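You operate a simulated robot arm through the tools that you are given. There is no shell and no other tool. Be economical: measure what you need, move in short steps, check, and stop when the job is done.

The job below is to be done with a simulated two-armed robot. You get a single attempt, and the scene is never put back.

## Task
On the clear stretch of the work table, fold the rag in half, so that its two short edges meet.

It is judged by the outcome, as a careful person would: the job done as asked, and still so three seconds after it is handed in. It fails if anything else is knocked over, pushed out of place, dropped, spilled or broken. Flat cloth is picked up by pressing the open fingertips on it (5 to 10 N) and closing them slowly along it; thin cloth reads only 2 to 8 mm in the jaws.

## Robot
Two 7-joint arms with two-finger parallel grippers on one trunk, on a base that drives. Base frame: it is fixed to the floor where the robot stands at the start and does not move with it; the origin is under the middle of the robot, x ahead of it, y to its left, z up; the surface under the hand at the start is at about z = 800. Units: mm, rad, N and s.
The left shoulder is at the start at [60, 189, 1128], the right one opposite. With the tool pointing down near the work surface each hand reaches from about 100 to 660 mm from the robot's upright axis, wherever it stands, measured 20 degrees to its own side. Places, roughly: clear stretch of the work table [400, 100, 800]. Payload 3.43 kg a hand.
Tool frame (each hand has its own): the origin (TCP) lies between the finger pads and is the grasp point; the fingertips stand 30 mm ahead of it; z points along the fingers, y is the line along which they close. Largest opening 94 mm; finger width 28, thickness 10; the body of the gripper, 50 by 96 mm, starts 55 mm behind the TCP.
Orientation is that of the tool frame in the base frame, as a unit quaternion [w, x, y, z]. With the fingers straight down and closing along the base's y, the tool's x points along the base's -x, its y along +y and its z along -z.

## Interface
- The arms move only by the tool move_arm. It takes "left_series", "right_series" or both (then of equal length, played together; a hand with none holds still); each is a list of rows, each a list of 3 entries, a list of its own where there are three numbers: the gripper command, from -1 (shut) to 1 (fully open), values between in proportion, then the shift along the tool's x, y, z in mm, then the turn, a rotation vector about the tool's x, y, z in rad. In form: [[hand, [tx, ty, tz], [wx, wy, wz]], ...]. A call has 1 to 10 rows; each row shifts and turns the commanded pose from where the row before left it, along the tool's axes as they then stand. A row lasts 0.2 s, in which the tool goes at most 50 mm and 0.15 rad; a call with a longer step from one row to the next is refused whole, and so is a gripper value outside its range. Where a pose cannot be reached the arm comes as near as it can. A force on the tool above 40 N (or 10 N above the force at the start of the call, whichever is more), or a blocked arm, ends the call early, and 0.2 s more pass. The fingers move at their own pace (about 153 mm/s each) and stop on an object; they squeeze with about 27 N. The grip force told is the motor's: it shows also when the fingers shut on nothing. Time passes only in rows, and 0.2 s behind the last, so rows that do not move let the fingers close. It gives the time, the measured TCP pose, the force on the tool (base axes), the opening and the grip force at its end, in the units of the frame above (readings bear some noise), with the torque about the TCP (base axes, N m) and any sound that the robot's microphone picked up.
- Cameras (640 x 400 px; columns grow to the right, rows downward): "scene" is now at [-7.5, -1, 1661.7]; the picture's right is [0.05, -1.00, 0.00], its down [-0.92, -0.05, -0.40] and it looks along [0.40, 0.02, -0.92] (base axes); focal length 285 px, centre (320, 200). "left" rides on the left gripper at [76, -14, -102] in its tool frame; the picture's right is [0.18, 0.98, 0.00], its down [-0.75, 0.14, -0.64] and it looks along [-0.63, 0.12, 0.77] (tool axes); focal length 243 px, centre (320, 200). "right" rides on the right gripper at [76, 14, -102] in its tool frame; the picture's right is [-0.18, 0.98, 0.00], its down [-0.75, -0.14, -0.64] and it looks along [-0.63, -0.12, 0.77] (tool axes); focal length 243 px, centre (320, 200).
- snapshot(camera): a new picture of that camera. No time passes.
- lift_body(by): slides the trunk up (or, below 0, down) by that many mm; the arms and the scene camera ride with it, the base frame stays. It gives what a move gives, with no picture.
- roll_base(legs): drives the robot by 1 to 6 legs, each [ahead, left, turn to the left] in mm, mm and rad, along the robot's own axes; the way and the turn of a leg run together, so that a leg with both is an arc; at most 1500 mm and 3.142 rad a leg. The arms and the cameras ride along, it lands a little off, and it stops where it bumps. It gives what a move gives.
- pan_tilt(pan, tilt): turns the head with the scene camera to pan (to the left, within 1.501 rad either way) and tilt (down, from -0.506 to 1.204), counted from straight ahead of the robot. It gives what a move gives.
- pixel_to_xyz(camera, pixels): for up to 12 pixels [column, row] of the newest picture of that camera ("zoom" is the newest enlarged one), the place [x, y, z] in the base frame of the surface seen there, good to about 2 mm, but the place of the scene camera against the robot may be out by one fixed shift of up to 12 mm in any direction. No time passes.
- enlarge(camera, box): a new picture of the part [left, top, right, bottom] of that camera's present view, enlarged. No time passes.
- finish_job(): hands the job in; it is judged then, once.

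Keep the steps short. Do not move on a guess: measure, check each grasp and each placing, and mend mistakes. In all there are 80 turns and 70 pictures (those below and enlarged ones count). Leave the grippers open and the arms clear of the work at the hand-in unless told otherwise, and finish with a single line.

The tools are called after "Request:" by a JSON object that holds its "method" and its "body". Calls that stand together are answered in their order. move_arm: Moves the arms, as the interface text tells. Its arguments: {"type":"object","properties":{"left_series":{"type":"array","items":{"type":"array"}},"right_series":{"type":"array","items":{"type":"array"}}},"required":[]} The other tools are called the same way: lift_body (by) slides the trunk up or down; roll_base (legs) drives the base; pan_tilt (pan, tilt) turns the head that bears the scene camera; snapshot (camera) takes a picture; pixel_to_xyz (camera, pixels) gives the place of the surface under pixels of a picture; enlarge (camera, box) takes an enlarged picture of a part of a camera's view; finish_job () hands the job in.

At the start:

```text
t: 0.0
left_tcp_pos: [399.0, 338.2, 987.5]
left_ee_rot: [0.0, -0.001, 1.0, 0.0]
left_force: [0.2, -0.1, 0.7]
left_wrist_torque: [0.02, -0.02, 0.0]
left_grip_width: 93.9
left_grasp_force: 0.0
right_tcp_pos: [346.9, -42.8, 1020.4]
right_ee_rot: [0.0, 0.0, 1.0, 0.0]
right_force: [-0.8, 0.1, -0.5]
right_wrist_torque: [0.01, 0.01, 0.03]
right_grip_width: 94.2
right_grasp_force: 0.0
trunk travel left (down, up): [-800.0, 190.0]
robot x, y, heading: [-0.9, -1.0, -0.004]
head pan, tilt: [0.051, 1.159]
```

scene: 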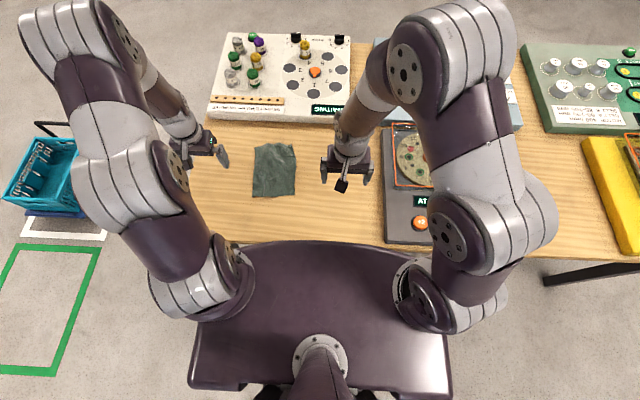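
right: 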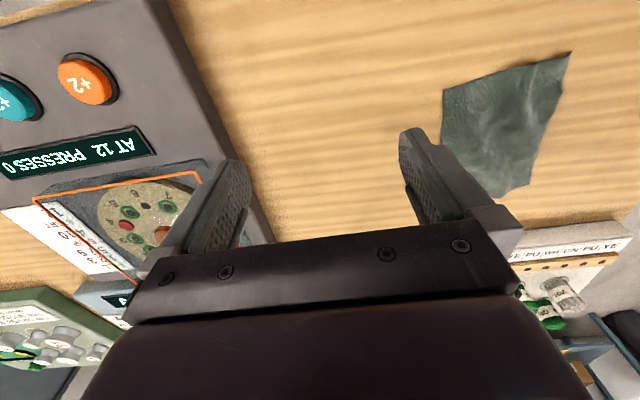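
left: 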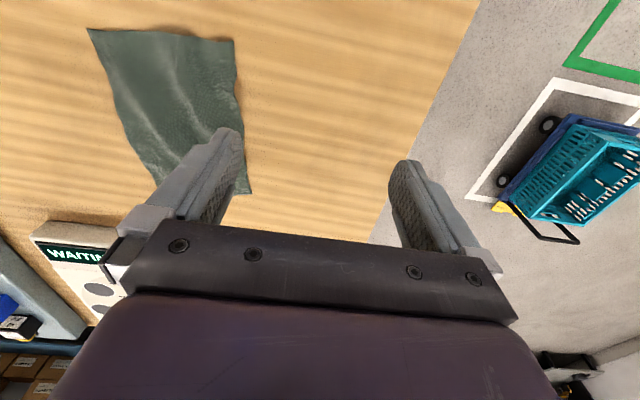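

The rag is seen in the scene picture at about columns 252-296, rows 143-198. I will enlarge it and measure its corners.

Request:
{"method": "enlarge", "body": {"camera": "scene", "box": [224, 125, 336, 215]}}

```text
4.44 times, centred on (280, 170) of scene
```

zoom: 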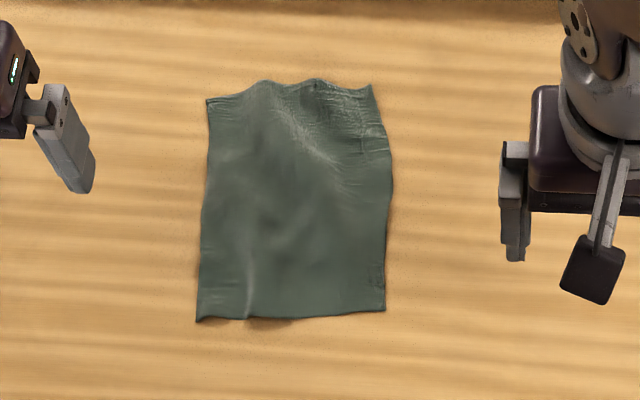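

Request:
{"method": "pixel_to_xyz", "body": {"camera": "zoom", "pixels": [[208, 101], [265, 84], [316, 82], [370, 88], [391, 180], [384, 309], [290, 315], [199, 319], [203, 220], [295, 210], [300, 345], [150, 200]]}}

Request:
{"method": "pixel_to_xyz", "body": {"camera": "left", "pixels": [[92, 30], [232, 42], [236, 100], [248, 190], [160, 190], [130, 130], [160, 60], [300, 100]]}}

Request:
{"method": "pixel_to_xyz", "body": {"camera": "right", "pixels": [[445, 90], [568, 54], [526, 184], [506, 198], [495, 120], [350, 100]]}}

```text
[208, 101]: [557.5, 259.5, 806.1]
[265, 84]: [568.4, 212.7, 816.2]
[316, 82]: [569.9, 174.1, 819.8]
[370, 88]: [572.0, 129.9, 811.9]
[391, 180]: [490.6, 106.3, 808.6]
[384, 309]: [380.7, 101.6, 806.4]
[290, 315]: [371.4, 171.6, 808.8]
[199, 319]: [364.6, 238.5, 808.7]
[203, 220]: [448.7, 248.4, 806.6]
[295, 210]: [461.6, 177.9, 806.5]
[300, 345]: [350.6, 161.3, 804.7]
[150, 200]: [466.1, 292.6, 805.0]
```

```text
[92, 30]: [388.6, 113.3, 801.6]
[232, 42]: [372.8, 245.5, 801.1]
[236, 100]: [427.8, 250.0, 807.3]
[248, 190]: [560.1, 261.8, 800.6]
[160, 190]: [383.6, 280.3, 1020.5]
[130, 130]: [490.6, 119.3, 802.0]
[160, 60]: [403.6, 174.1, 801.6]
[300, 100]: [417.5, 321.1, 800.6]
```

```text
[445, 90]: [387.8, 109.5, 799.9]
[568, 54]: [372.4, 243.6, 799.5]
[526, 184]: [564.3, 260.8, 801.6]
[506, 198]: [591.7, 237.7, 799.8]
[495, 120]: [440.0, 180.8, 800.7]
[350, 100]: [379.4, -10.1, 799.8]
```

The wrist cameras put the rag's corners at about (388,110), (372,245), (561,261) and (578,137). The scene camera reads about 6 mm off from that. The far corner is too far for the right hand, so I'll roll the base 180 mm left to centre the rag. Both hands are high and clear.

Request:
{"method": "roll_base", "body": {"legs": [[0, 180, 0]]}}

Request:
{"method": "snapshot", "body": {"camera": "scene"}}

```text
t: 1.5
left_tcp_pos: [399.1, 523.9, 985.9]
left_ee_rot: [-0.001, 0.0, 1.0, 0.0]
left_force: [0.1, 0.2, 0.1]
left_wrist_torque: [-0.01, 0.01, -0.03]
left_grip_width: 94.2
left_grasp_force: 0.1
right_tcp_pos: [347.4, 140.9, 1021.5]
right_ee_rot: [0.0, -0.001, 1.0, 0.0]
right_force: [-0.1, -0.3, -0.4]
right_wrist_torque: [0.03, 0.02, 0.03]
right_grip_width: 93.9
right_grasp_force: 0.1
trunk travel left (down, up): [-800.0, 190.0]
robot x, y, heading: [-0.2, 186.6, 0.003]
head pan, tilt: [0.051, 1.159]
```

```text
65 pictures are left
```

scene: 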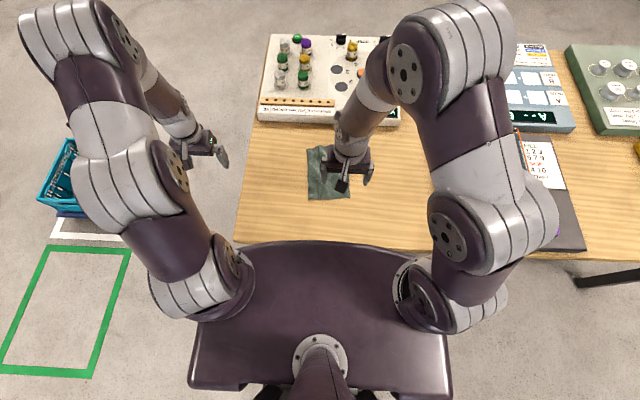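

The robot landed well, with the base at y=187. Next I turn the hands so the fingers close along the rag's long direction, with cameras outward, and narrow the fingers to about 30 mm.

Request:
{"method": "move_arm", "body": {"left_series": [[-0.36, [0, 0, 0], [0, 0, 0.146]], [-0.36, [0, 0, 0], [0, 0, 0.146]], [-0.36, [0, 0, 0], [0, 0, 0.146]], [-0.36, [0, 0, 0], [0, 0, 0.146]], [-0.36, [0, 0, 0], [0, 0, 0.146]], [-0.36, [0, 0, 0], [0, 0, 0.146]], [-0.36, [0, 0, 0], [0, 0, 0.146]], [-0.36, [0, 0, 0], [0, 0, 0.146]], [-0.36, [0, 0, 0], [0, 0, 0.146]], [-0.36, [0, 0, 0], [0, 0, 0.146]]], "right_series": [[-0.36, [0, 0, 0], [0, 0, -0.15]], [-0.36, [0, 0, 0], [0, 0, -0.15]], [-0.36, [0, 0, 0], [0, 0, -0.15]], [-0.36, [0, 0, 0], [0, 0, -0.15]], [-0.36, [0, 0, 0], [0, 0, -0.15]], [-0.36, [0, 0, 0], [0, 0, -0.15]], [-0.36, [0, 0, 0], [0, 0, -0.15]], [-0.36, [0, 0, 0], [0, 0, -0.15]], [-0.36, [0, 0, 0], [0, 0, -0.15]], [-0.36, [0, 0, 0], [0, 0, -0.15]]]}}

```text
t: 3.7
left_tcp_pos: [396.9, 523.1, 985.9]
left_ee_rot: [0.0, 0.668, 0.744, -0.001]
left_force: [0.8, 0.8, 0.5]
left_wrist_torque: [0.01, -0.02, -0.02]
left_grip_width: 30.1
left_grasp_force: 0.0
right_tcp_pos: [345.1, 141.6, 1020.8]
right_ee_rot: [0.0, -0.682, 0.731, 0.0]
right_force: [0.2, -0.1, 0.6]
right_wrist_torque: [0.01, 0.0, -0.04]
right_grip_width: 30.0
right_grasp_force: 0.0
trunk travel left (down, up): [-800.0, 190.0]
robot x, y, heading: [1.7, 181.2, 0.005]
head pan, tilt: [0.051, 1.159]
```

Both hands are turned. I'll finish the right hand's small turn and bring both over the near corners at about z=985, with the left stopping short at y≈260 so I can check clearance between the wrists.

Request:
{"method": "move_arm", "body": {"left_series": [[-0.49, [-32.8, -3.4, 0], [0, 0, 0]], [-0.49, [-32.8, -3.4, 0], [0, 0, 0]], [-0.49, [-32.8, -3.4, 0], [0, 0, 0]], [-0.49, [-32.8, -3.4, 0], [0, 0, 0]], [-0.49, [-32.8, -3.4, 0], [0, 0, 0]], [-0.49, [-32.8, -3.4, 0], [0, 0, 0]], [-0.49, [-32.8, -3.4, 0], [0, 0, 0]], [-0.49, [-32.8, -3.4, 0], [0, 0, 0]]], "right_series": [[-0.49, [0, 0, 0], [0, 0, -0.09]], [-0.49, [0, 0, 0], [0, 0, -0.09]], [-0.49, [3.6, -10.5, 5.8], [0, 0, 0]], [-0.49, [3.6, -10.5, 5.8], [0, 0, 0]], [-0.49, [3.6, -10.5, 5.8], [0, 0, 0]], [-0.49, [3.6, -10.5, 5.8], [0, 0, 0]], [-0.49, [3.6, -10.5, 5.8], [0, 0, 0]], [-0.49, [3.6, -10.5, 5.8], [0, 0, 0]]]}}

Request:
{"method": "snapshot", "body": {"camera": "scene"}}

Request:
{"method": "snapshot", "body": {"camera": "left"}}

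Request:
{"method": "snapshot", "body": {"camera": "right"}}

```text
t: 5.5
left_tcp_pos: [402.0, 259.9, 984.6]
left_ee_rot: [0.0, 0.668, 0.745, 0.001]
left_force: [-0.1, -0.5, -0.2]
left_wrist_torque: [-0.01, 0.04, 0.02]
left_grip_width: 23.9
left_grasp_force: 0.0
right_tcp_pos: [413.9, 124.0, 987.0]
right_ee_rot: [0.0, 0.744, -0.668, -0.001]
right_force: [-0.4, -0.7, 1.5]
right_wrist_torque: [-0.03, 0.01, 0.05]
right_grip_width: 23.7
right_grasp_force: 0.0
trunk travel left (down, up): [-800.0, 190.0]
robot x, y, heading: [-1.8, 187.4, -0.001]
head pan, tilt: [0.051, 1.159]
```

```text
64 pictures are left
```

scene: 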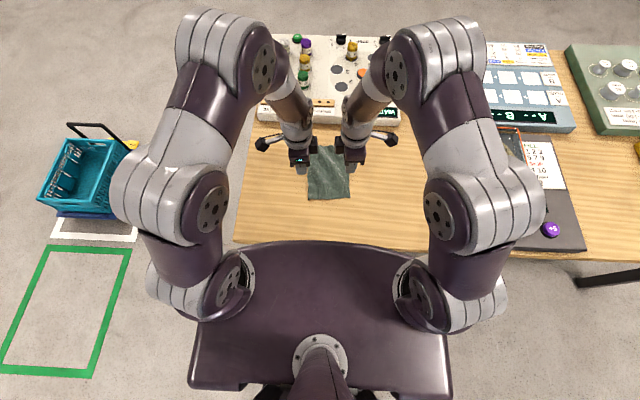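

```text
63 pictures are left
```

left: 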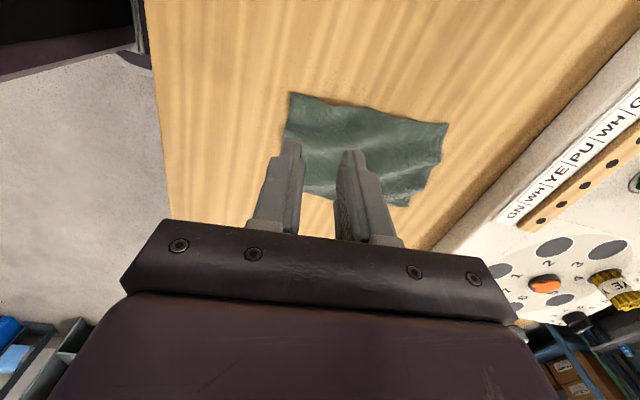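

```text
62 pictures are left
```

right: 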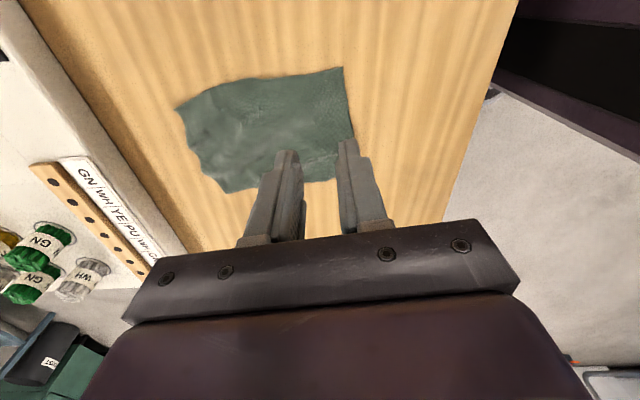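

The arms lean outward and leave plenty of room between the wrists. Now I measure the rag's corners again in the new wrist pictures.

Request:
{"method": "pixel_to_xyz", "body": {"camera": "left", "pixels": [[291, 95], [445, 124], [407, 203], [286, 138], [330, 198]]}}

Request:
{"method": "pixel_to_xyz", "body": {"camera": "right", "pixels": [[342, 70], [178, 107], [220, 188], [352, 130], [320, 180], [190, 150]]}}

```text
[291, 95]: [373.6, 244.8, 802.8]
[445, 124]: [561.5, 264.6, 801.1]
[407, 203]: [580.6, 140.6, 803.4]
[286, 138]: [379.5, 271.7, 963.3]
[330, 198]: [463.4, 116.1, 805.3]
```

```text
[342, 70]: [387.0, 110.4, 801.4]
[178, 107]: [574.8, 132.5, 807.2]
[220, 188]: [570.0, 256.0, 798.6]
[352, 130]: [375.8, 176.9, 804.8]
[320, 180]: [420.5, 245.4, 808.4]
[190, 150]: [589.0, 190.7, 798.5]
```

Corners confirmed: near (387,110) and (373,245), far (577,136) and (562,263). Next I lower both hands just above the cloth, about 24 mm in from the near edge and 18 mm in from the sides, to TCP z≈838.

Request:
{"method": "move_arm", "body": {"left_series": [[-0.49, [-10, -2.1, 24], [0, 0, 0]], [-0.49, [-10, -2.1, 25], [0, 0, 0]], [-0.49, [-10.5, -2.1, 25], [0, 0, 0]], [-0.49, [0, 0, 25], [0, 0, 0]], [-0.49, [0, 0, 25], [0, 0, 0]], [-0.49, [0, 0, 22], [0, 0, 0]]], "right_series": [[-0.49, [-3, 2, 25], [0, 0, 0]], [-0.49, [-3.5, 2.2, 25], [0, 0, 0]], [-0.49, [0, 0, 25], [0, 0, 0]], [-0.49, [0, 0, 25], [0, 0, 0]], [-0.49, [0, 0, 25], [0, 0, 0]], [-0.49, [0, 0, 24], [0, 0, 0]]]}}

Request:
{"method": "snapshot", "body": {"camera": "left"}}

Request:
{"method": "snapshot", "body": {"camera": "right"}}

```text
t: 6.9
left_tcp_pos: [397.9, 230.8, 838.0]
left_ee_rot: [0.0, 0.666, 0.746, -0.001]
left_force: [0.1, 0.3, -0.9]
left_wrist_torque: [-0.04, 0.02, -0.01]
left_grip_width: 24.1
left_grasp_force: 0.0
right_tcp_pos: [406.0, 131.9, 837.4]
right_ee_rot: [0.0, 0.745, -0.667, 0.0]
right_force: [-0.4, 0.4, -0.3]
right_wrist_torque: [0.0, 0.01, 0.01]
right_grip_width: 24.1
right_grasp_force: 0.1
trunk travel left (down, up): [-800.0, 190.0]
robot x, y, heading: [3.5, 180.9, 0.003]
head pan, tilt: [0.051, 1.159]
```

```text
61 pictures are left
```

left: 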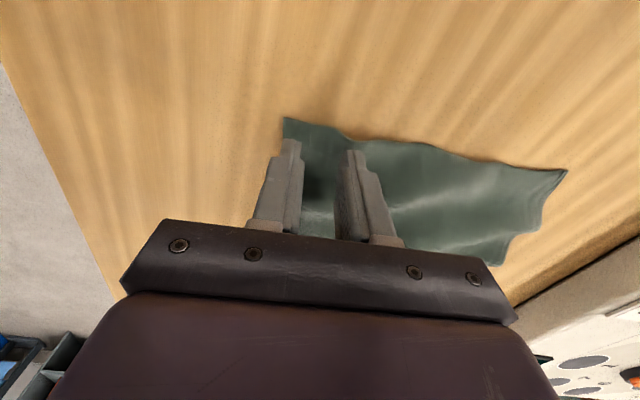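

```text
60 pictures are left
```

right: 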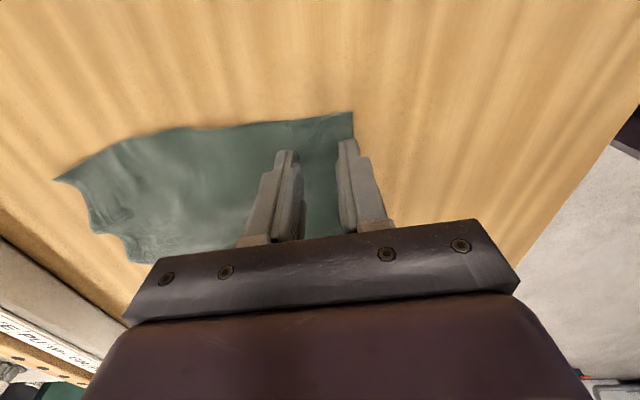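

The outer fingers stand almost at the edge, so I shift inward a little (left 3 mm, right 5 mm). Then I go down in small steps toward contact.

Request:
{"method": "move_arm", "body": {"left_series": [[-0.49, [0, 3, 0], [0, 0, 0]], [-0.49, [0, 0, 3], [0, 0, 0]], [-0.49, [0, 0, 3], [0, 0, 0]], [-0.49, [0, 0, 1], [0, 0, 0]], [-0.49, [0, 0, 0], [0, 0, 0]]], "right_series": [[-0.49, [0, -5, 0], [0, 0, 0]], [-0.49, [0, 0, 3], [0, 0, 0]], [-0.49, [0, 0, 3], [0, 0, 0]], [-0.49, [0, 0, 1], [0, 0, 0]], [-0.49, [0, 0, 0], [0, 0, 0]]]}}

```text
t: 8.1
left_tcp_pos: [398.9, 230.1, 833.3]
left_ee_rot: [0.001, 0.667, 0.745, 0.001]
left_force: [0.6, -0.4, -0.4]
left_wrist_torque: [-0.02, 0.03, 0.0]
left_grip_width: 24.0
left_grasp_force: 0.0
right_tcp_pos: [411.3, 134.0, 831.7]
right_ee_rot: [-0.002, 0.745, -0.667, 0.002]
right_force: [1.3, -2.5, 19.4]
right_wrist_torque: [-0.16, 0.22, 0.07]
right_grip_width: 24.1
right_grasp_force: 0.0
trunk travel left (down, up): [-800.0, 190.0]
robot x, y, heading: [2.6, 185.2, 0.0]
head pan, tilt: [0.051, 1.159]
```

The right is pressing 19 N, which is too much, and the left isn't touching yet. I ease the right up 1 mm and the left down 1.5 mm.

Request:
{"method": "move_arm", "body": {"left_series": [[-0.49, [0, 0, 1], [0, 0, 0]], [-0.49, [0, 0, 0.5], [0, 0, 0]]], "right_series": [[-0.49, [0, 0, -0.5], [0, 0, 0]], [-0.49, [0, 0, -0.3], [0, 0, 0]]]}}

```text
t: 8.7
left_tcp_pos: [399.1, 228.3, 831.7]
left_ee_rot: [0.0, 0.667, 0.745, 0.0]
left_force: [-0.3, 1.2, 8.4]
left_wrist_torque: [0.07, 0.06, 0.01]
left_grip_width: 24.1
left_grasp_force: 0.1
right_tcp_pos: [411.0, 132.8, 831.7]
right_ee_rot: [0.0, 0.745, -0.667, 0.0]
right_force: [2.4, -1.1, 10.7]
right_wrist_torque: [-0.1, 0.04, 0.04]
right_grip_width: 23.5
right_grasp_force: 0.0
trunk travel left (down, up): [-800.0, 190.0]
robot x, y, heading: [-1.6, 183.6, 0.001]
head pan, tilt: [0.051, 1.159]
```

Left is at 8 N and right at 11 N, both about right. Now I close slowly along the cloth.

Request:
{"method": "move_arm", "body": {"left_series": [[-0.57, [0, 0, 0], [0, 0, 0]], [-0.65, [0, 0, 0], [0, 0, 0]], [-0.72, [0, 0, 0], [0, 0, 0]], [-0.79, [0, 0, 0], [0, 0, 0]], [-0.85, [0, 0, 0], [0, 0, 0]], [-0.9, [0, 0, 0], [0, 0, 0]], [-0.95, [0, 0, 0], [0, 0, 0]], [-1, [0, 0, 0], [0, 0, 0]], [-1, [0, 0, 0], [0, 0, 0]]], "right_series": [[-0.57, [0, 0, 0], [0, 0, 0]], [-0.65, [0, 0, 0], [0, 0, 0]], [-0.72, [0, 0, 0], [0, 0, 0]], [-0.79, [0, 0, 0], [0, 0, 0]], [-0.85, [0, 0, 0], [0, 0, 0]], [-0.9, [0, 0, 0], [0, 0, 0]], [-0.95, [0, 0, 0], [0, 0, 0]], [-1, [0, 0, 0], [0, 0, 0]], [-1, [0, 0, 0], [0, 0, 0]]]}}

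Request:
{"method": "snapshot", "body": {"camera": "left"}}

Request:
{"method": "snapshot", "body": {"camera": "right"}}

```text
t: 10.7
left_tcp_pos: [398.6, 228.4, 831.3]
left_ee_rot: [0.001, 0.667, 0.745, 0.001]
left_force: [0.3, -0.2, 12.0]
left_wrist_torque: [-0.02, 0.04, 0.0]
left_grip_width: 1.4
left_grasp_force: 27.1
right_tcp_pos: [409.9, 133.8, 831.3]
right_ee_rot: [-0.001, 0.745, -0.667, 0.0]
right_force: [-1.2, 1.5, 7.2]
right_wrist_torque: [0.04, 0.01, -0.04]
right_grip_width: 1.6
right_grasp_force: 26.7
trunk travel left (down, up): [-800.0, 190.0]
robot x, y, heading: [0.4, 184.9, 0.007]
head pan, tilt: [0.051, 1.159]
```

```text
59 pictures are left
```

left: 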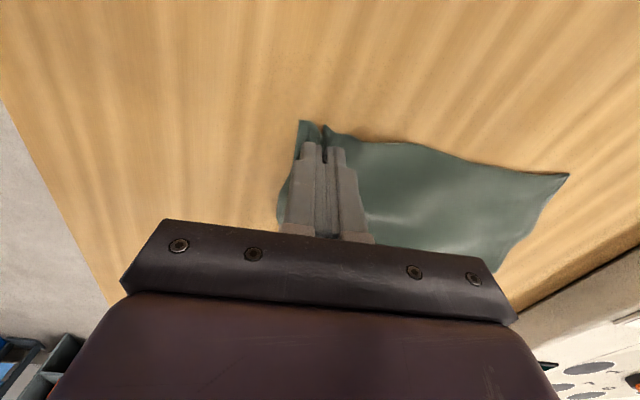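

```text
58 pictures are left
```

right: 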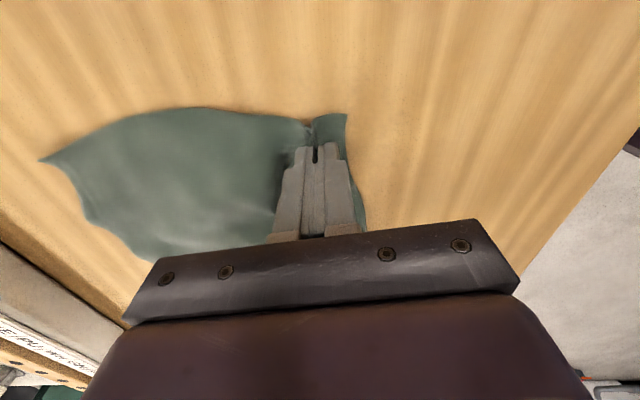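

A ridge of cloth shows between the fingers on both sides (widths 1.4 and 1.6 mm). I lift 40 mm slowly, moving slightly forward, to check the grasp.

Request:
{"method": "move_arm", "body": {"left_series": [[-1, [0, 1, -10], [0, 0, 0]], [-1, [0, 2, -10], [0, 0, 0]], [-1, [0, 3, -10], [0, 0, 0]], [-1, [0, 4, -10], [0, 0, 0]]], "right_series": [[-1, [0, -1, -10], [0, 0, 0]], [-1, [0, -2, -10], [0, 0, 0]], [-1, [0, -3, -10], [0, 0, 0]], [-1, [0, -4, -10], [0, 0, 0]]]}}

Request:
{"method": "snapshot", "body": {"camera": "left"}}

Request:
{"method": "snapshot", "body": {"camera": "right"}}

```text
t: 11.7
left_tcp_pos: [409.4, 229.6, 871.6]
left_ee_rot: [0.0, 0.667, 0.745, 0.0]
left_force: [0.2, -0.7, 0.1]
left_wrist_torque: [-0.01, 0.0, 0.01]
left_grip_width: 1.4
left_grasp_force: 27.1
right_tcp_pos: [421.8, 134.5, 870.2]
right_ee_rot: [0.0, 0.745, -0.667, 0.0]
right_force: [-0.4, 0.4, 0.5]
right_wrist_torque: [0.07, 0.02, 0.01]
right_grip_width: 1.2
right_grasp_force: 26.9
trunk travel left (down, up): [-800.0, 190.0]
robot x, y, heading: [0.7, 182.8, 0.0]
head pan, tilt: [0.051, 1.159]
```

```text
57 pictures are left
```

left: 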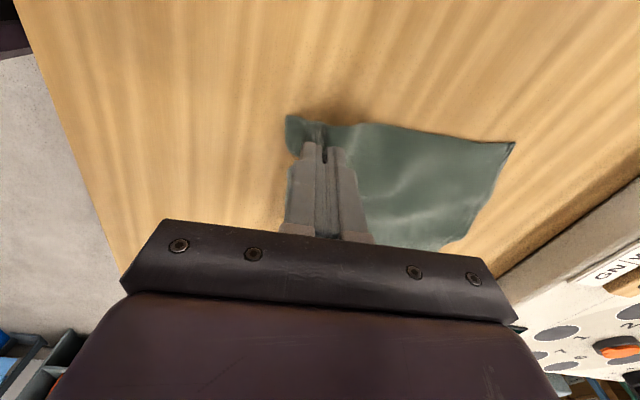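

```text
56 pictures are left
```

right: 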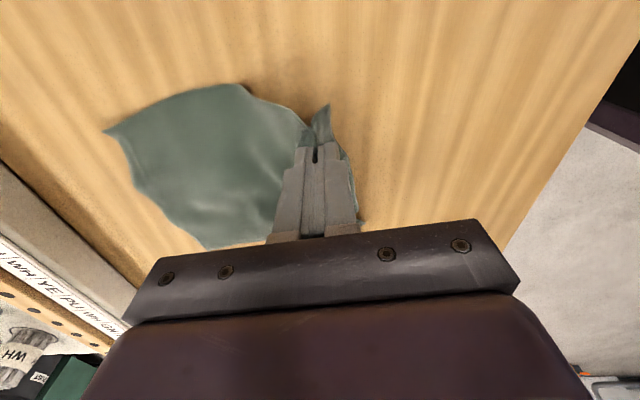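

Both corners are held and the edge is rising. Now I carry the edge over in an arc of about 70 mm radius around the rag's middle line (x≈470), stopping past the top to check.

Request:
{"method": "move_arm", "body": {"left_series": [[-1, [0, 10, -7], [0, 0, 0]], [-1, [0, 11, -7], [0, 0, 0]], [-1, [0, 13, -5], [0, 0, 0]], [-1, [0, 13, -4], [0, 0, 0]], [-1, [0, 14, -1], [0, 0, 0]], [-1, [0, 13, 2], [0, 0, 0]], [-1, [0, 13, 4], [0, 0, 0]]], "right_series": [[-1, [0, -10, -7], [0, 0, 0]], [-1, [0, -11, -7], [0, 0, 0]], [-1, [0, -13, -5], [0, 0, 0]], [-1, [0, -13, -4], [0, 0, 0]], [-1, [0, -14, -1], [0, 0, 0]], [-1, [0, -13, 2], [0, 0, 0]], [-1, [0, -13, 4], [0, 0, 0]]]}}

Request:
{"method": "snapshot", "body": {"camera": "left"}}

Request:
{"method": "snapshot", "body": {"camera": "right"}}

Request:
{"method": "enlarge", "body": {"camera": "scene", "box": [270, 120, 390, 220]}}

```text
t: 13.3
left_tcp_pos: [497.9, 241.2, 888.9]
left_ee_rot: [0.0, 0.667, 0.745, 0.0]
left_force: [-0.1, -1.6, 0.9]
left_wrist_torque: [-0.05, 0.01, -0.02]
left_grip_width: 1.5
left_grasp_force: 27.1
right_tcp_pos: [508.6, 143.9, 888.5]
right_ee_rot: [0.001, 0.745, -0.667, -0.001]
right_force: [0.0, 0.7, 0.6]
right_wrist_torque: [0.06, 0.04, 0.0]
right_grip_width: 1.6
right_grasp_force: 27.0
trunk travel left (down, up): [-800.0, 190.0]
robot x, y, heading: [0.3, 182.5, 0.001]
head pan, tilt: [0.051, 1.159]
```

```text
55 pictures are left
```

left: 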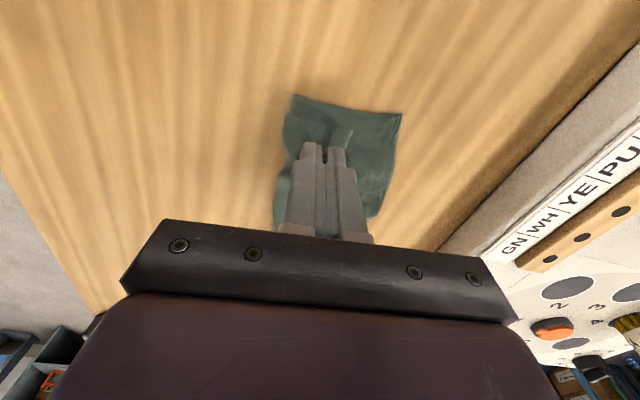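

```text
54 pictures are left
```

right: 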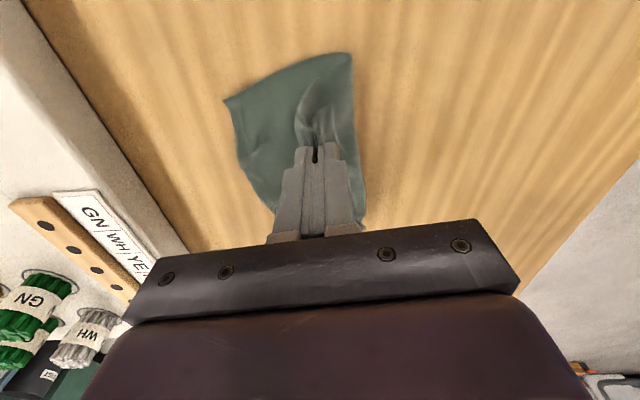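

```text
4.00 times, centred on (330, 170) of scene
```

zoom: 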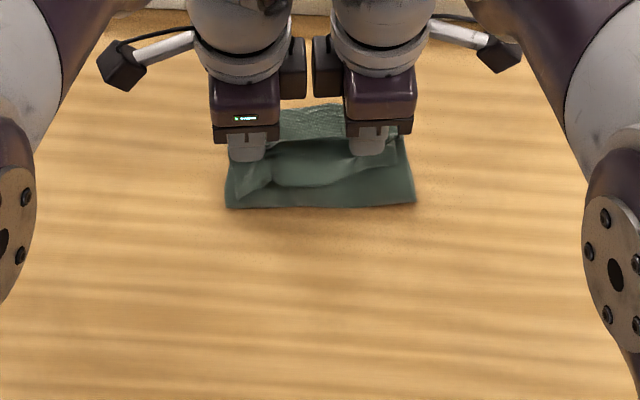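

The fold is forming, with the near edge strip turned up as a cuff for now. I measure the fold line and the far corners in the wrist pictures.

Request:
{"method": "pixel_to_xyz", "body": {"camera": "left", "pixels": [[294, 97], [284, 122], [400, 115], [375, 215]]}}

Request:
{"method": "pixel_to_xyz", "body": {"camera": "right", "pixels": [[350, 54], [226, 99], [353, 110], [275, 208]]}}

```text
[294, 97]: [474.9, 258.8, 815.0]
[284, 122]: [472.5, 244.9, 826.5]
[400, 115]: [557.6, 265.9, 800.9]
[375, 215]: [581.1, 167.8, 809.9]
```

```text
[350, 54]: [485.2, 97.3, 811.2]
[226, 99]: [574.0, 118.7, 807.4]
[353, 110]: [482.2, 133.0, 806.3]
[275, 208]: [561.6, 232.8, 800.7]
```

The far corners now lie at about (574,119) and (558,266). I finish the arc, landing the grips about 24 mm inside the far edge with the right hand a little further right, then down to just above the cloth.

Request:
{"method": "move_arm", "body": {"left_series": [[-1, [0, 10, 5], [0, 0, 0]], [-1, [0, 10, 8], [0, 0, 0]], [-1, [0, 8, 10], [0, 0, 0]], [-1, [0, 6, 10], [0, 0, 0]], [-1, [0, 4, 10], [0, 0, 0]], [-1, [0, 4, 6], [0, 0, 0]]], "right_series": [[-1, [2, -10, 5], [0, 0, 0]], [-1, [2, -10, 8], [0, 0, 0]], [-1, [2, -8, 10], [0, 0, 0]], [-1, [2, -6, 10], [0, 0, 0]], [-1, [1, -4, 10], [0, 0, 0]], [-1, [0, -4, 6], [0, 0, 0]]]}}

Request:
{"method": "snapshot", "body": {"camera": "left"}}

Request:
{"method": "snapshot", "body": {"camera": "right"}}

```text
t: 14.7
left_tcp_pos: [538.5, 243.3, 841.3]
left_ee_rot: [0.0, 0.667, 0.745, -0.001]
left_force: [1.1, -4.1, 0.0]
left_wrist_torque: [-0.07, 0.05, 0.01]
left_grip_width: 1.6
left_grasp_force: 26.5
right_tcp_pos: [551.6, 140.0, 840.4]
right_ee_rot: [0.0, 0.745, -0.668, -0.001]
right_force: [-0.1, 3.0, 1.6]
right_wrist_torque: [0.13, 0.04, -0.01]
right_grip_width: 1.7
right_grasp_force: 26.9
trunk travel left (down, up): [-800.0, 190.0]
robot x, y, heading: [-2.0, 185.7, 0.002]
head pan, tilt: [0.051, 1.159]
```

```text
52 pictures are left
```

left: 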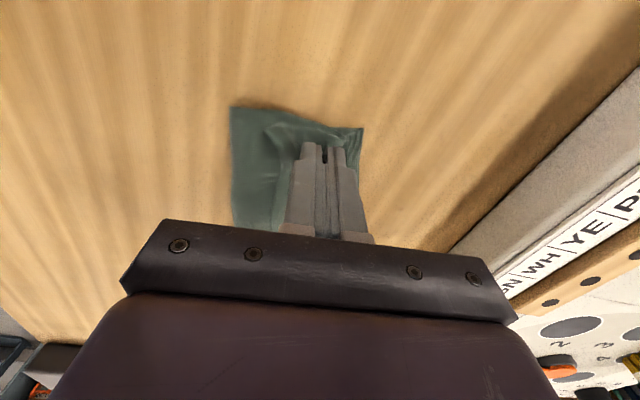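

```text
51 pictures are left
```

right: 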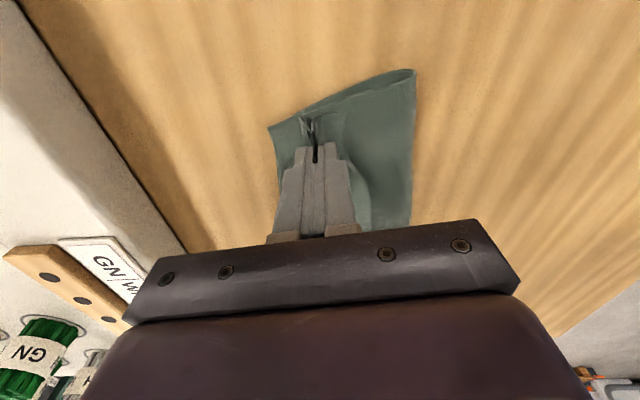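

The flap is over, and the 4 N sideways shows it is stretched straight between the hands. I lower 4 mm, open the fingers a little and pause, without lifting yet.

Request:
{"method": "move_arm", "body": {"left_series": [[-1, [0, 0, 3], [0, 0, 0]], [-0.9, [0, 0, 0], [0, 0, 0]], [-0.75, [0, 0, 0], [0, 0, 0]], [-0.65, [0, 0, 0], [0, 0, 0]], [-0.65, [0, 0, 0], [0, 0, 0]]], "right_series": [[-1, [0, 0, 3], [0, 0, 0]], [-0.9, [0, 0, 0], [0, 0, 0]], [-0.75, [0, 0, 0], [0, 0, 0]], [-0.65, [0, 0, 0], [0, 0, 0]], [-0.65, [0, 0, 0], [0, 0, 0]]]}}

Request:
{"method": "snapshot", "body": {"camera": "left"}}

Request:
{"method": "snapshot", "body": {"camera": "right"}}

```text
t: 15.9
left_tcp_pos: [539.1, 243.7, 838.3]
left_ee_rot: [0.0, 0.667, 0.745, 0.0]
left_force: [0.4, 0.0, 1.0]
left_wrist_torque: [0.03, 0.0, 0.01]
left_grip_width: 16.3
left_grasp_force: 0.1
right_tcp_pos: [550.6, 139.5, 836.1]
right_ee_rot: [0.001, 0.745, -0.668, 0.0]
right_force: [-0.1, -1.2, -0.8]
right_wrist_torque: [-0.02, -0.02, -0.03]
right_grip_width: 16.4
right_grasp_force: 0.0
trunk travel left (down, up): [-800.0, 190.0]
robot x, y, heading: [-3.7, 185.8, 0.001]
head pan, tilt: [0.051, 1.159]
```

```text
50 pictures are left
```

left: 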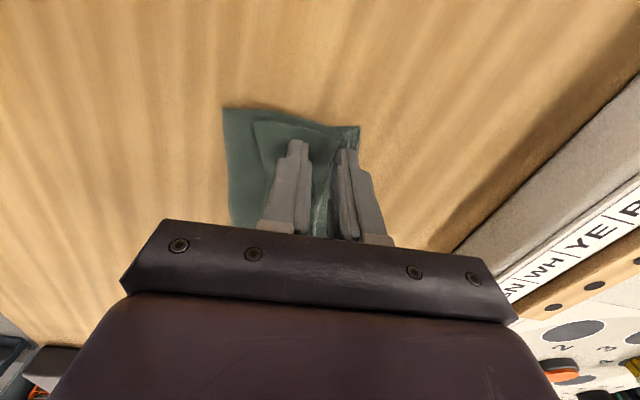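

```text
49 pictures are left
```

right: 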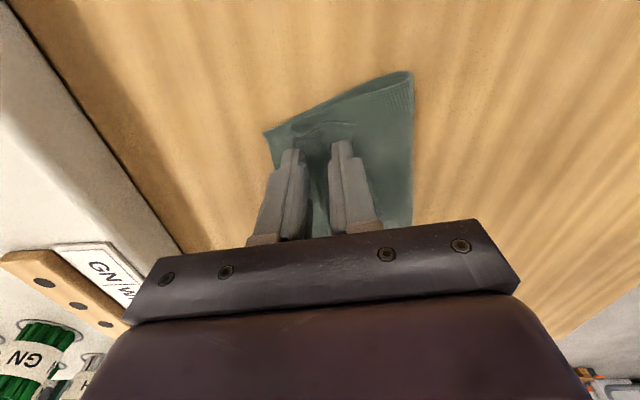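

The cloth has come out of the fingers. I raise both straight up about 120 mm and look.

Request:
{"method": "move_arm", "body": {"left_series": [[-0.6, [0, 0, -8], [0, 0, 0]], [-0.6, [0, 0, -12], [0, 0, 0]], [-0.6, [2, 0, -25], [0, 0, 0]], [-0.6, [10, 0, -35], [0, 0, 0]], [-0.6, [20, 0, -40], [0, 0, 0]], [-0.6, [30, 0, -20], [0, 0, 0]], [-0.6, [30, 0, 0], [0, 0, 0]]], "right_series": [[-0.6, [0, 0, -8], [0, 0, 0]], [-0.6, [0, 0, -12], [0, 0, 0]], [-0.6, [2, 0, -25], [0, 0, 0]], [-0.6, [10, 0, -35], [0, 0, 0]], [-0.6, [20, 0, -40], [0, 0, 0]], [-0.6, [30, 0, -20], [0, 0, 0]], [-0.6, [30, 0, 0], [0, 0, 0]]]}}

Request:
{"method": "enlarge", "body": {"camera": "scene", "box": [275, 125, 371, 205]}}

Request:
{"method": "snapshot", "body": {"camera": "left"}}

Request:
{"method": "snapshot", "body": {"camera": "right"}}

```text
t: 17.5
left_tcp_pos: [530.0, 335.7, 976.7]
left_ee_rot: [0.001, 0.667, 0.745, 0.0]
left_force: [-0.6, 0.8, 1.4]
left_wrist_torque: [-0.03, 0.01, -0.02]
left_grip_width: 19.1
left_grasp_force: 0.2
right_tcp_pos: [561.2, 47.6, 974.9]
right_ee_rot: [0.001, 0.745, -0.667, -0.001]
right_force: [0.0, 0.1, -0.2]
right_wrist_torque: [0.03, 0.01, 0.01]
right_grip_width: 18.7
right_grasp_force: 0.0
trunk travel left (down, up): [-800.0, 190.0]
robot x, y, heading: [-2.3, 186.4, 0.002]
head pan, tilt: [0.051, 1.159]
```

```text
5.00 times, centred on (323, 165) of scene
```

zoom: 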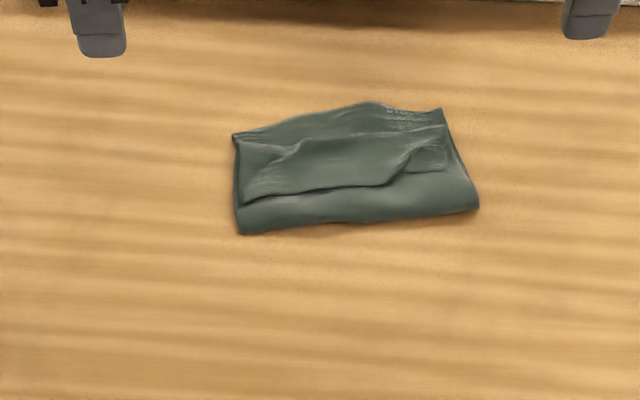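

```text
47 pictures are left
```

left: 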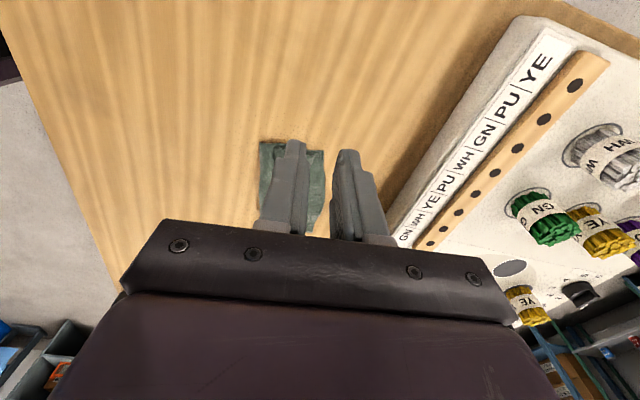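

```text
46 pictures are left
```

right: 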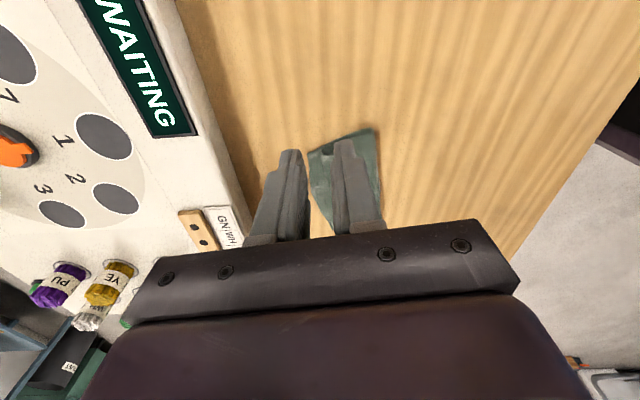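

The rag is folded, but its moved edge is turned back in a cuff (the edge runs along zoom row ~190). I measure that shape.

Request:
{"method": "pixel_to_xyz", "body": {"camera": "zoom", "pixels": [[240, 232], [478, 207], [234, 136], [440, 111], [365, 103], [243, 202], [320, 189], [395, 180], [410, 170], [275, 160], [340, 138], [443, 128]]}}

```text
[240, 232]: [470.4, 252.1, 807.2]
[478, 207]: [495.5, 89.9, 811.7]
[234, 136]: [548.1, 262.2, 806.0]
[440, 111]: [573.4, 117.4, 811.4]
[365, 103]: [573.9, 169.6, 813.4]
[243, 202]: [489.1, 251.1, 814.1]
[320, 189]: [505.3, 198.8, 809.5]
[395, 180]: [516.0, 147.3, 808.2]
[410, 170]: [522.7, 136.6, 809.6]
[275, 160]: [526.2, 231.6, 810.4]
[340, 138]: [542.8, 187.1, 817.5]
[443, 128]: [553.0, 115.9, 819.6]
```

The cuff is 35–40 mm wide, its free edge at about x=500 on the left and 525 on the right. I plan to sweep that free edge toward +x with closed fingertips so it unrolls. First I bring the closed hands above the start positions and look.

Request:
{"method": "move_arm", "body": {"left_series": [[-1, [-18, -11, 19.4], [0, 0, 0]], [-1, [-18, -11, 19.4], [0, 0, 0]], [-1, [-18, -11, 19.4], [0, 0, 0]], [-1, [-18, -11, 19.4], [0, 0, 0]], [-1, [-18, -11, 19.4], [0, 0, 0]]], "right_series": [[-1, [-19.6, 9.2, 19], [0, 0, 0]], [-1, [-19.6, 9.2, 19], [0, 0, 0]], [-1, [-19.6, 9.2, 19], [0, 0, 0]], [-1, [-19.6, 9.2, 19], [0, 0, 0]], [-1, [-19.6, 9.2, 19], [0, 0, 0]]]}}

Request:
{"method": "enlarge", "body": {"camera": "left", "box": [200, 60, 440, 210]}}

Request:
{"method": "pixel_to_xyz", "body": {"camera": "zoom", "pixels": [[320, 200]]}}

Request:
{"method": "enlarge", "body": {"camera": "right", "box": [200, 60, 440, 210]}}

```text
t: 18.7
left_tcp_pos: [482.8, 239.8, 882.0]
left_ee_rot: [0.0, 0.666, 0.746, 0.0]
left_force: [0.7, 0.1, -0.9]
left_wrist_torque: [-0.01, 0.0, 0.04]
left_grip_width: 0.0
left_grasp_force: 26.7
right_tcp_pos: [503.9, 140.6, 881.7]
right_ee_rot: [0.0, 0.745, -0.667, 0.0]
right_force: [-0.2, -0.7, 0.1]
right_wrist_torque: [0.0, 0.02, -0.03]
right_grip_width: 0.0
right_grasp_force: 26.6
trunk travel left (down, up): [-800.0, 190.0]
robot x, y, heading: [-0.2, 183.1, -0.0]
head pan, tilt: [0.051, 1.159]
```

```text
2.67 times, centred on (320, 135) of left
```

zoom: 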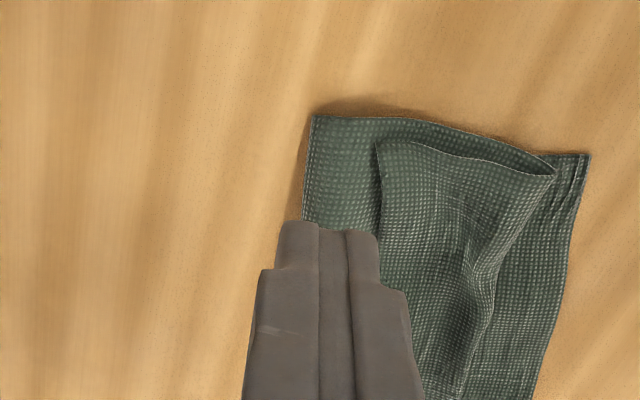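

```text
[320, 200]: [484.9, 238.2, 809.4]
```

```text
2.67 times, centred on (320, 135) of right
```

zoom: 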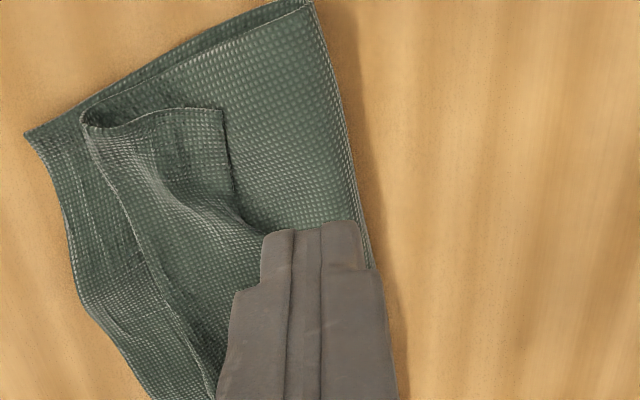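

The pictures show the cuff clearly. I measure its edges in the right zoom and in the left picture.

Request:
{"method": "pixel_to_xyz", "body": {"camera": "zoom", "pixels": [[218, 112], [230, 168], [250, 235], [90, 115], [140, 250], [30, 135], [80, 290], [312, 8], [365, 245], [270, 150]]}}

Request:
{"method": "enlarge", "body": {"camera": "left", "box": [200, 60, 440, 210]}}

Request:
{"method": "pixel_to_xyz", "body": {"camera": "zoom", "pixels": [[378, 145], [380, 215], [552, 172], [480, 320], [588, 156], [540, 370], [315, 118], [340, 160], [470, 250]]}}

```text
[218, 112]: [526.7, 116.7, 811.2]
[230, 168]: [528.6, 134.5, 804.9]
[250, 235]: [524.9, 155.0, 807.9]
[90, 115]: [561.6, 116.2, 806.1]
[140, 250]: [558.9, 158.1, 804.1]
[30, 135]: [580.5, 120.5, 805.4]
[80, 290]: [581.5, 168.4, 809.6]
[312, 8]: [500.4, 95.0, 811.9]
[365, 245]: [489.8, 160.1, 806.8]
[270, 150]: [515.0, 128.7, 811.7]
```

```text
2.67 times, centred on (320, 135) of left
```

zoom: 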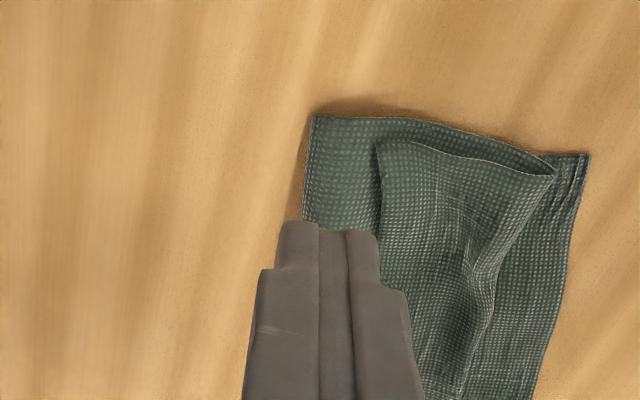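

```text
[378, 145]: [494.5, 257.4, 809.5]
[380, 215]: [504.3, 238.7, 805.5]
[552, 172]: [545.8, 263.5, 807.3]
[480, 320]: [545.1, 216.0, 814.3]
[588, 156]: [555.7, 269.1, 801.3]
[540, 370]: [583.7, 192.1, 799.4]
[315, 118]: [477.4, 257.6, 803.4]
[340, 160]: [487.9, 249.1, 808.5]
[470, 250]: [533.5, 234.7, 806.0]
```

The fold line lies a bit too far forward (x≈477–500), and the cuff is still to be unrolled. First the sweep: I lower the closed tips to about 804 just in front of the cuff's free edge.

Request:
{"method": "move_arm", "body": {"left_series": [[-1, [0, 0, 15], [0, 0, 0]], [-1, [0, 0, 15], [0, 0, 0]], [-1, [0, 0, 10], [0, 0, 0]], [-1, [0, 0, 6], [0, 0, 0]], [-1, [0, 0, 1.5], [0, 0, 0]]], "right_series": [[-1, [0, 0, 15], [0, 0, 0]], [-1, [0, 0, 15], [0, 0, 0]], [-1, [0, 0, 10], [0, 0, 0]], [-1, [0, 0, 6], [0, 0, 0]], [-1, [0, 0, 1.5], [0, 0, 0]]]}}

Request:
{"method": "enlarge", "body": {"camera": "left", "box": [200, 60, 440, 210]}}

Request:
{"method": "enlarge", "body": {"camera": "right", "box": [200, 60, 440, 210]}}

```text
t: 19.9
left_tcp_pos: [483.8, 239.2, 833.1]
left_ee_rot: [0.001, 0.667, 0.745, 0.001]
left_force: [0.2, -0.1, 0.5]
left_wrist_torque: [0.04, -0.02, -0.03]
left_grip_width: 0.3
left_grasp_force: 26.8
right_tcp_pos: [504.8, 140.8, 833.0]
right_ee_rot: [0.0, 0.745, -0.667, 0.001]
right_force: [-0.2, -0.2, -0.1]
right_wrist_torque: [-0.01, 0.03, -0.02]
right_grip_width: 0.1
right_grasp_force: 27.0
trunk travel left (down, up): [-800.0, 190.0]
robot x, y, heading: [-2.0, 186.5, 0.004]
head pan, tilt: [0.051, 1.159]
```

```text
2.67 times, centred on (320, 135) of left
```

zoom: 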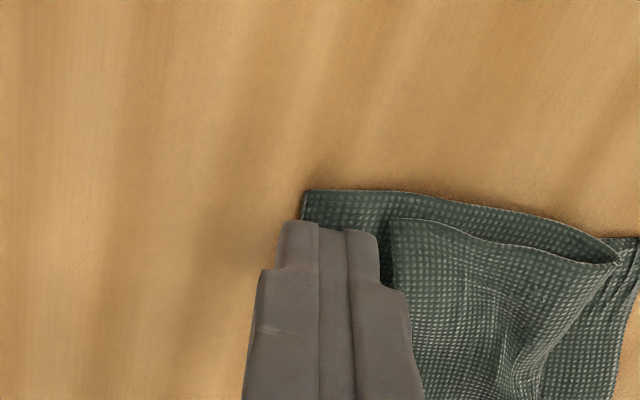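

```text
2.67 times, centred on (320, 135) of right
```

zoom: 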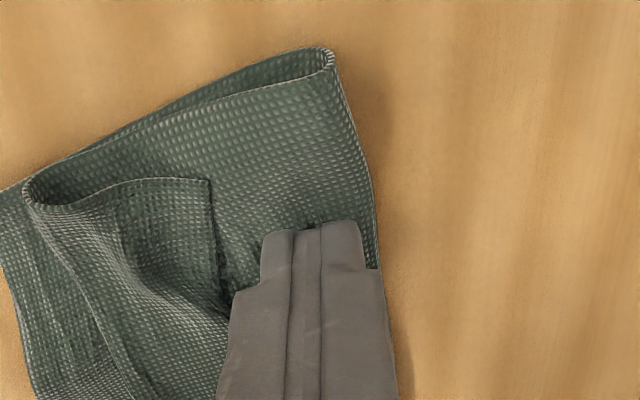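

Both tips stand in front of the cuff's edge with no force on them. I push +x by 36 mm in small rows.

Request:
{"method": "move_arm", "body": {"left_series": [[-1, [0, 6, 0], [0, 0, 0]], [-1, [0, 6, 0], [0, 0, 0]], [-1, [0, 6, 0], [0, 0, 0]], [-1, [0, 6, 0], [0, 0, 0]], [-1, [0, 6, 0], [0, 0, 0]], [-1, [0, 6, 0], [0, 0, 0]]], "right_series": [[-1, [0, -6, 0], [0, 0, 0]], [-1, [0, -6, 0], [0, 0, 0]], [-1, [0, -6, 0], [0, 0, 0]], [-1, [0, -6, 0], [0, 0, 0]], [-1, [0, -6, 0], [0, 0, 0]], [-1, [0, -6, 0], [0, 0, 0]]]}}

Request:
{"method": "enlarge", "body": {"camera": "left", "box": [200, 60, 440, 210]}}

Request:
{"method": "enlarge", "body": {"camera": "right", "box": [200, 60, 440, 210]}}

```text
t: 21.3
left_tcp_pos: [519.1, 245.2, 834.1]
left_ee_rot: [0.0, 0.666, 0.746, 0.001]
left_force: [-0.5, 0.0, 1.0]
left_wrist_torque: [0.03, 0.03, -0.03]
left_grip_width: 0.0
left_grasp_force: 27.1
right_tcp_pos: [540.7, 144.2, 834.3]
right_ee_rot: [0.0, 0.745, -0.667, 0.0]
right_force: [1.0, -0.4, 0.4]
right_wrist_torque: [-0.01, 0.03, 0.03]
right_grip_width: 0.0
right_grasp_force: 26.9
trunk travel left (down, up): [-800.0, 190.0]
robot x, y, heading: [-2.6, 182.8, -0.001]
head pan, tilt: [0.051, 1.159]
```

```text
2.67 times, centred on (320, 135) of left
```

zoom: 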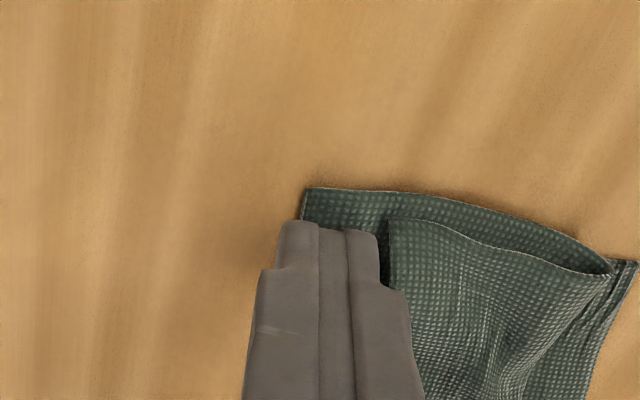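

```text
2.67 times, centred on (320, 135) of right
```

zoom: 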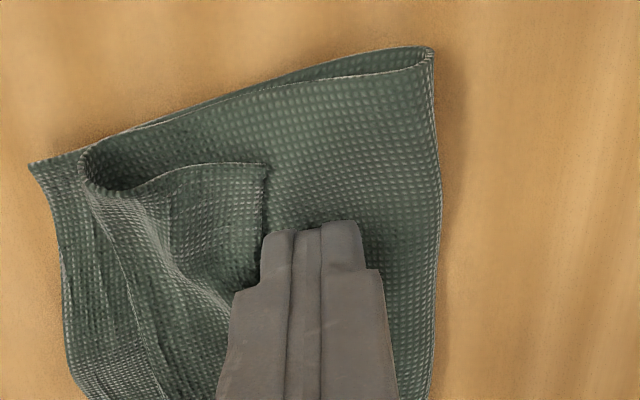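

The whole light rag slides along with the fingers, so the sweep doesn't work. Better plan: unfold it flat again, then pinch it at the midpoints of its long sides, lift it so it hangs doubled with the short edges together, and lay it down. First I raise the hands and move outward to look.

Request:
{"method": "move_arm", "body": {"left_series": [[-1, [0, -4, -3], [0, 0, 0]], [-1, [0, -2, -15], [0, 0, 0]], [-0.5, [0, 0, -30], [0, 0, 0]], [-0.5, [0, 0, -30], [0, 0, 0]], [-0.5, [5, 0, -30], [0, 0, 0]]], "right_series": [[-1, [0, 4, -3], [0, 0, 0]], [-1, [0, 2, -15], [0, 0, 0]], [-0.5, [0, 0, -30], [0, 0, 0]], [-0.5, [0, 0, -30], [0, 0, 0]], [-0.5, [5, 0, -30], [0, 0, 0]]]}}

Request:
{"method": "enlarge", "body": {"camera": "right", "box": [160, 40, 480, 240]}}

Request:
{"method": "pixel_to_xyz", "body": {"camera": "zoom", "pixels": [[320, 200]]}}

Request:
{"method": "enlarge", "body": {"camera": "left", "box": [160, 40, 480, 240]}}

```text
t: 22.5
left_tcp_pos: [511.3, 248.9, 943.1]
left_ee_rot: [0.0, 0.667, 0.745, 0.0]
left_force: [-0.6, -0.2, 0.0]
left_wrist_torque: [0.04, -0.01, 0.01]
left_grip_width: 23.5
left_grasp_force: 0.0
right_tcp_pos: [533.3, 137.7, 943.8]
right_ee_rot: [0.0, 0.745, -0.667, 0.0]
right_force: [-0.7, -0.4, 0.3]
right_wrist_torque: [-0.01, 0.02, 0.03]
right_grip_width: 23.4
right_grasp_force: 0.1
trunk travel left (down, up): [-800.0, 190.0]
robot x, y, heading: [-0.7, 185.3, 0.0]
head pan, tilt: [0.051, 1.159]
```

```text
2.00 times, centred on (320, 140) of right
```

zoom: 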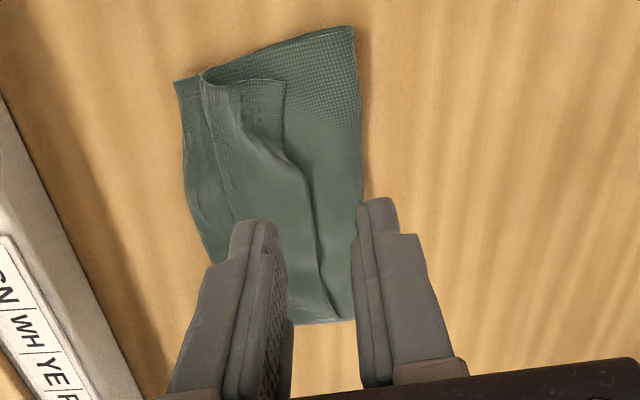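

```text
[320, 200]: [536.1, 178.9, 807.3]
```

```text
2.00 times, centred on (320, 140) of left
```

zoom: 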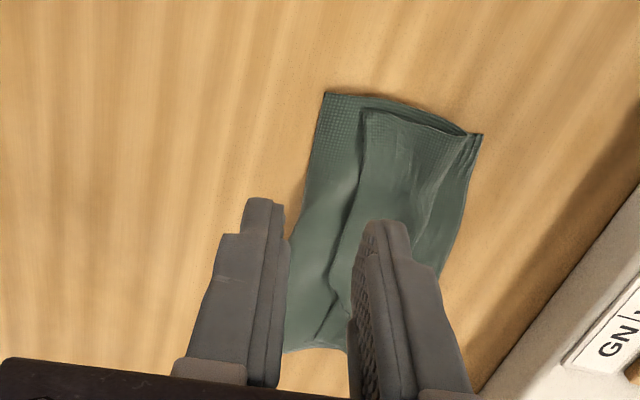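

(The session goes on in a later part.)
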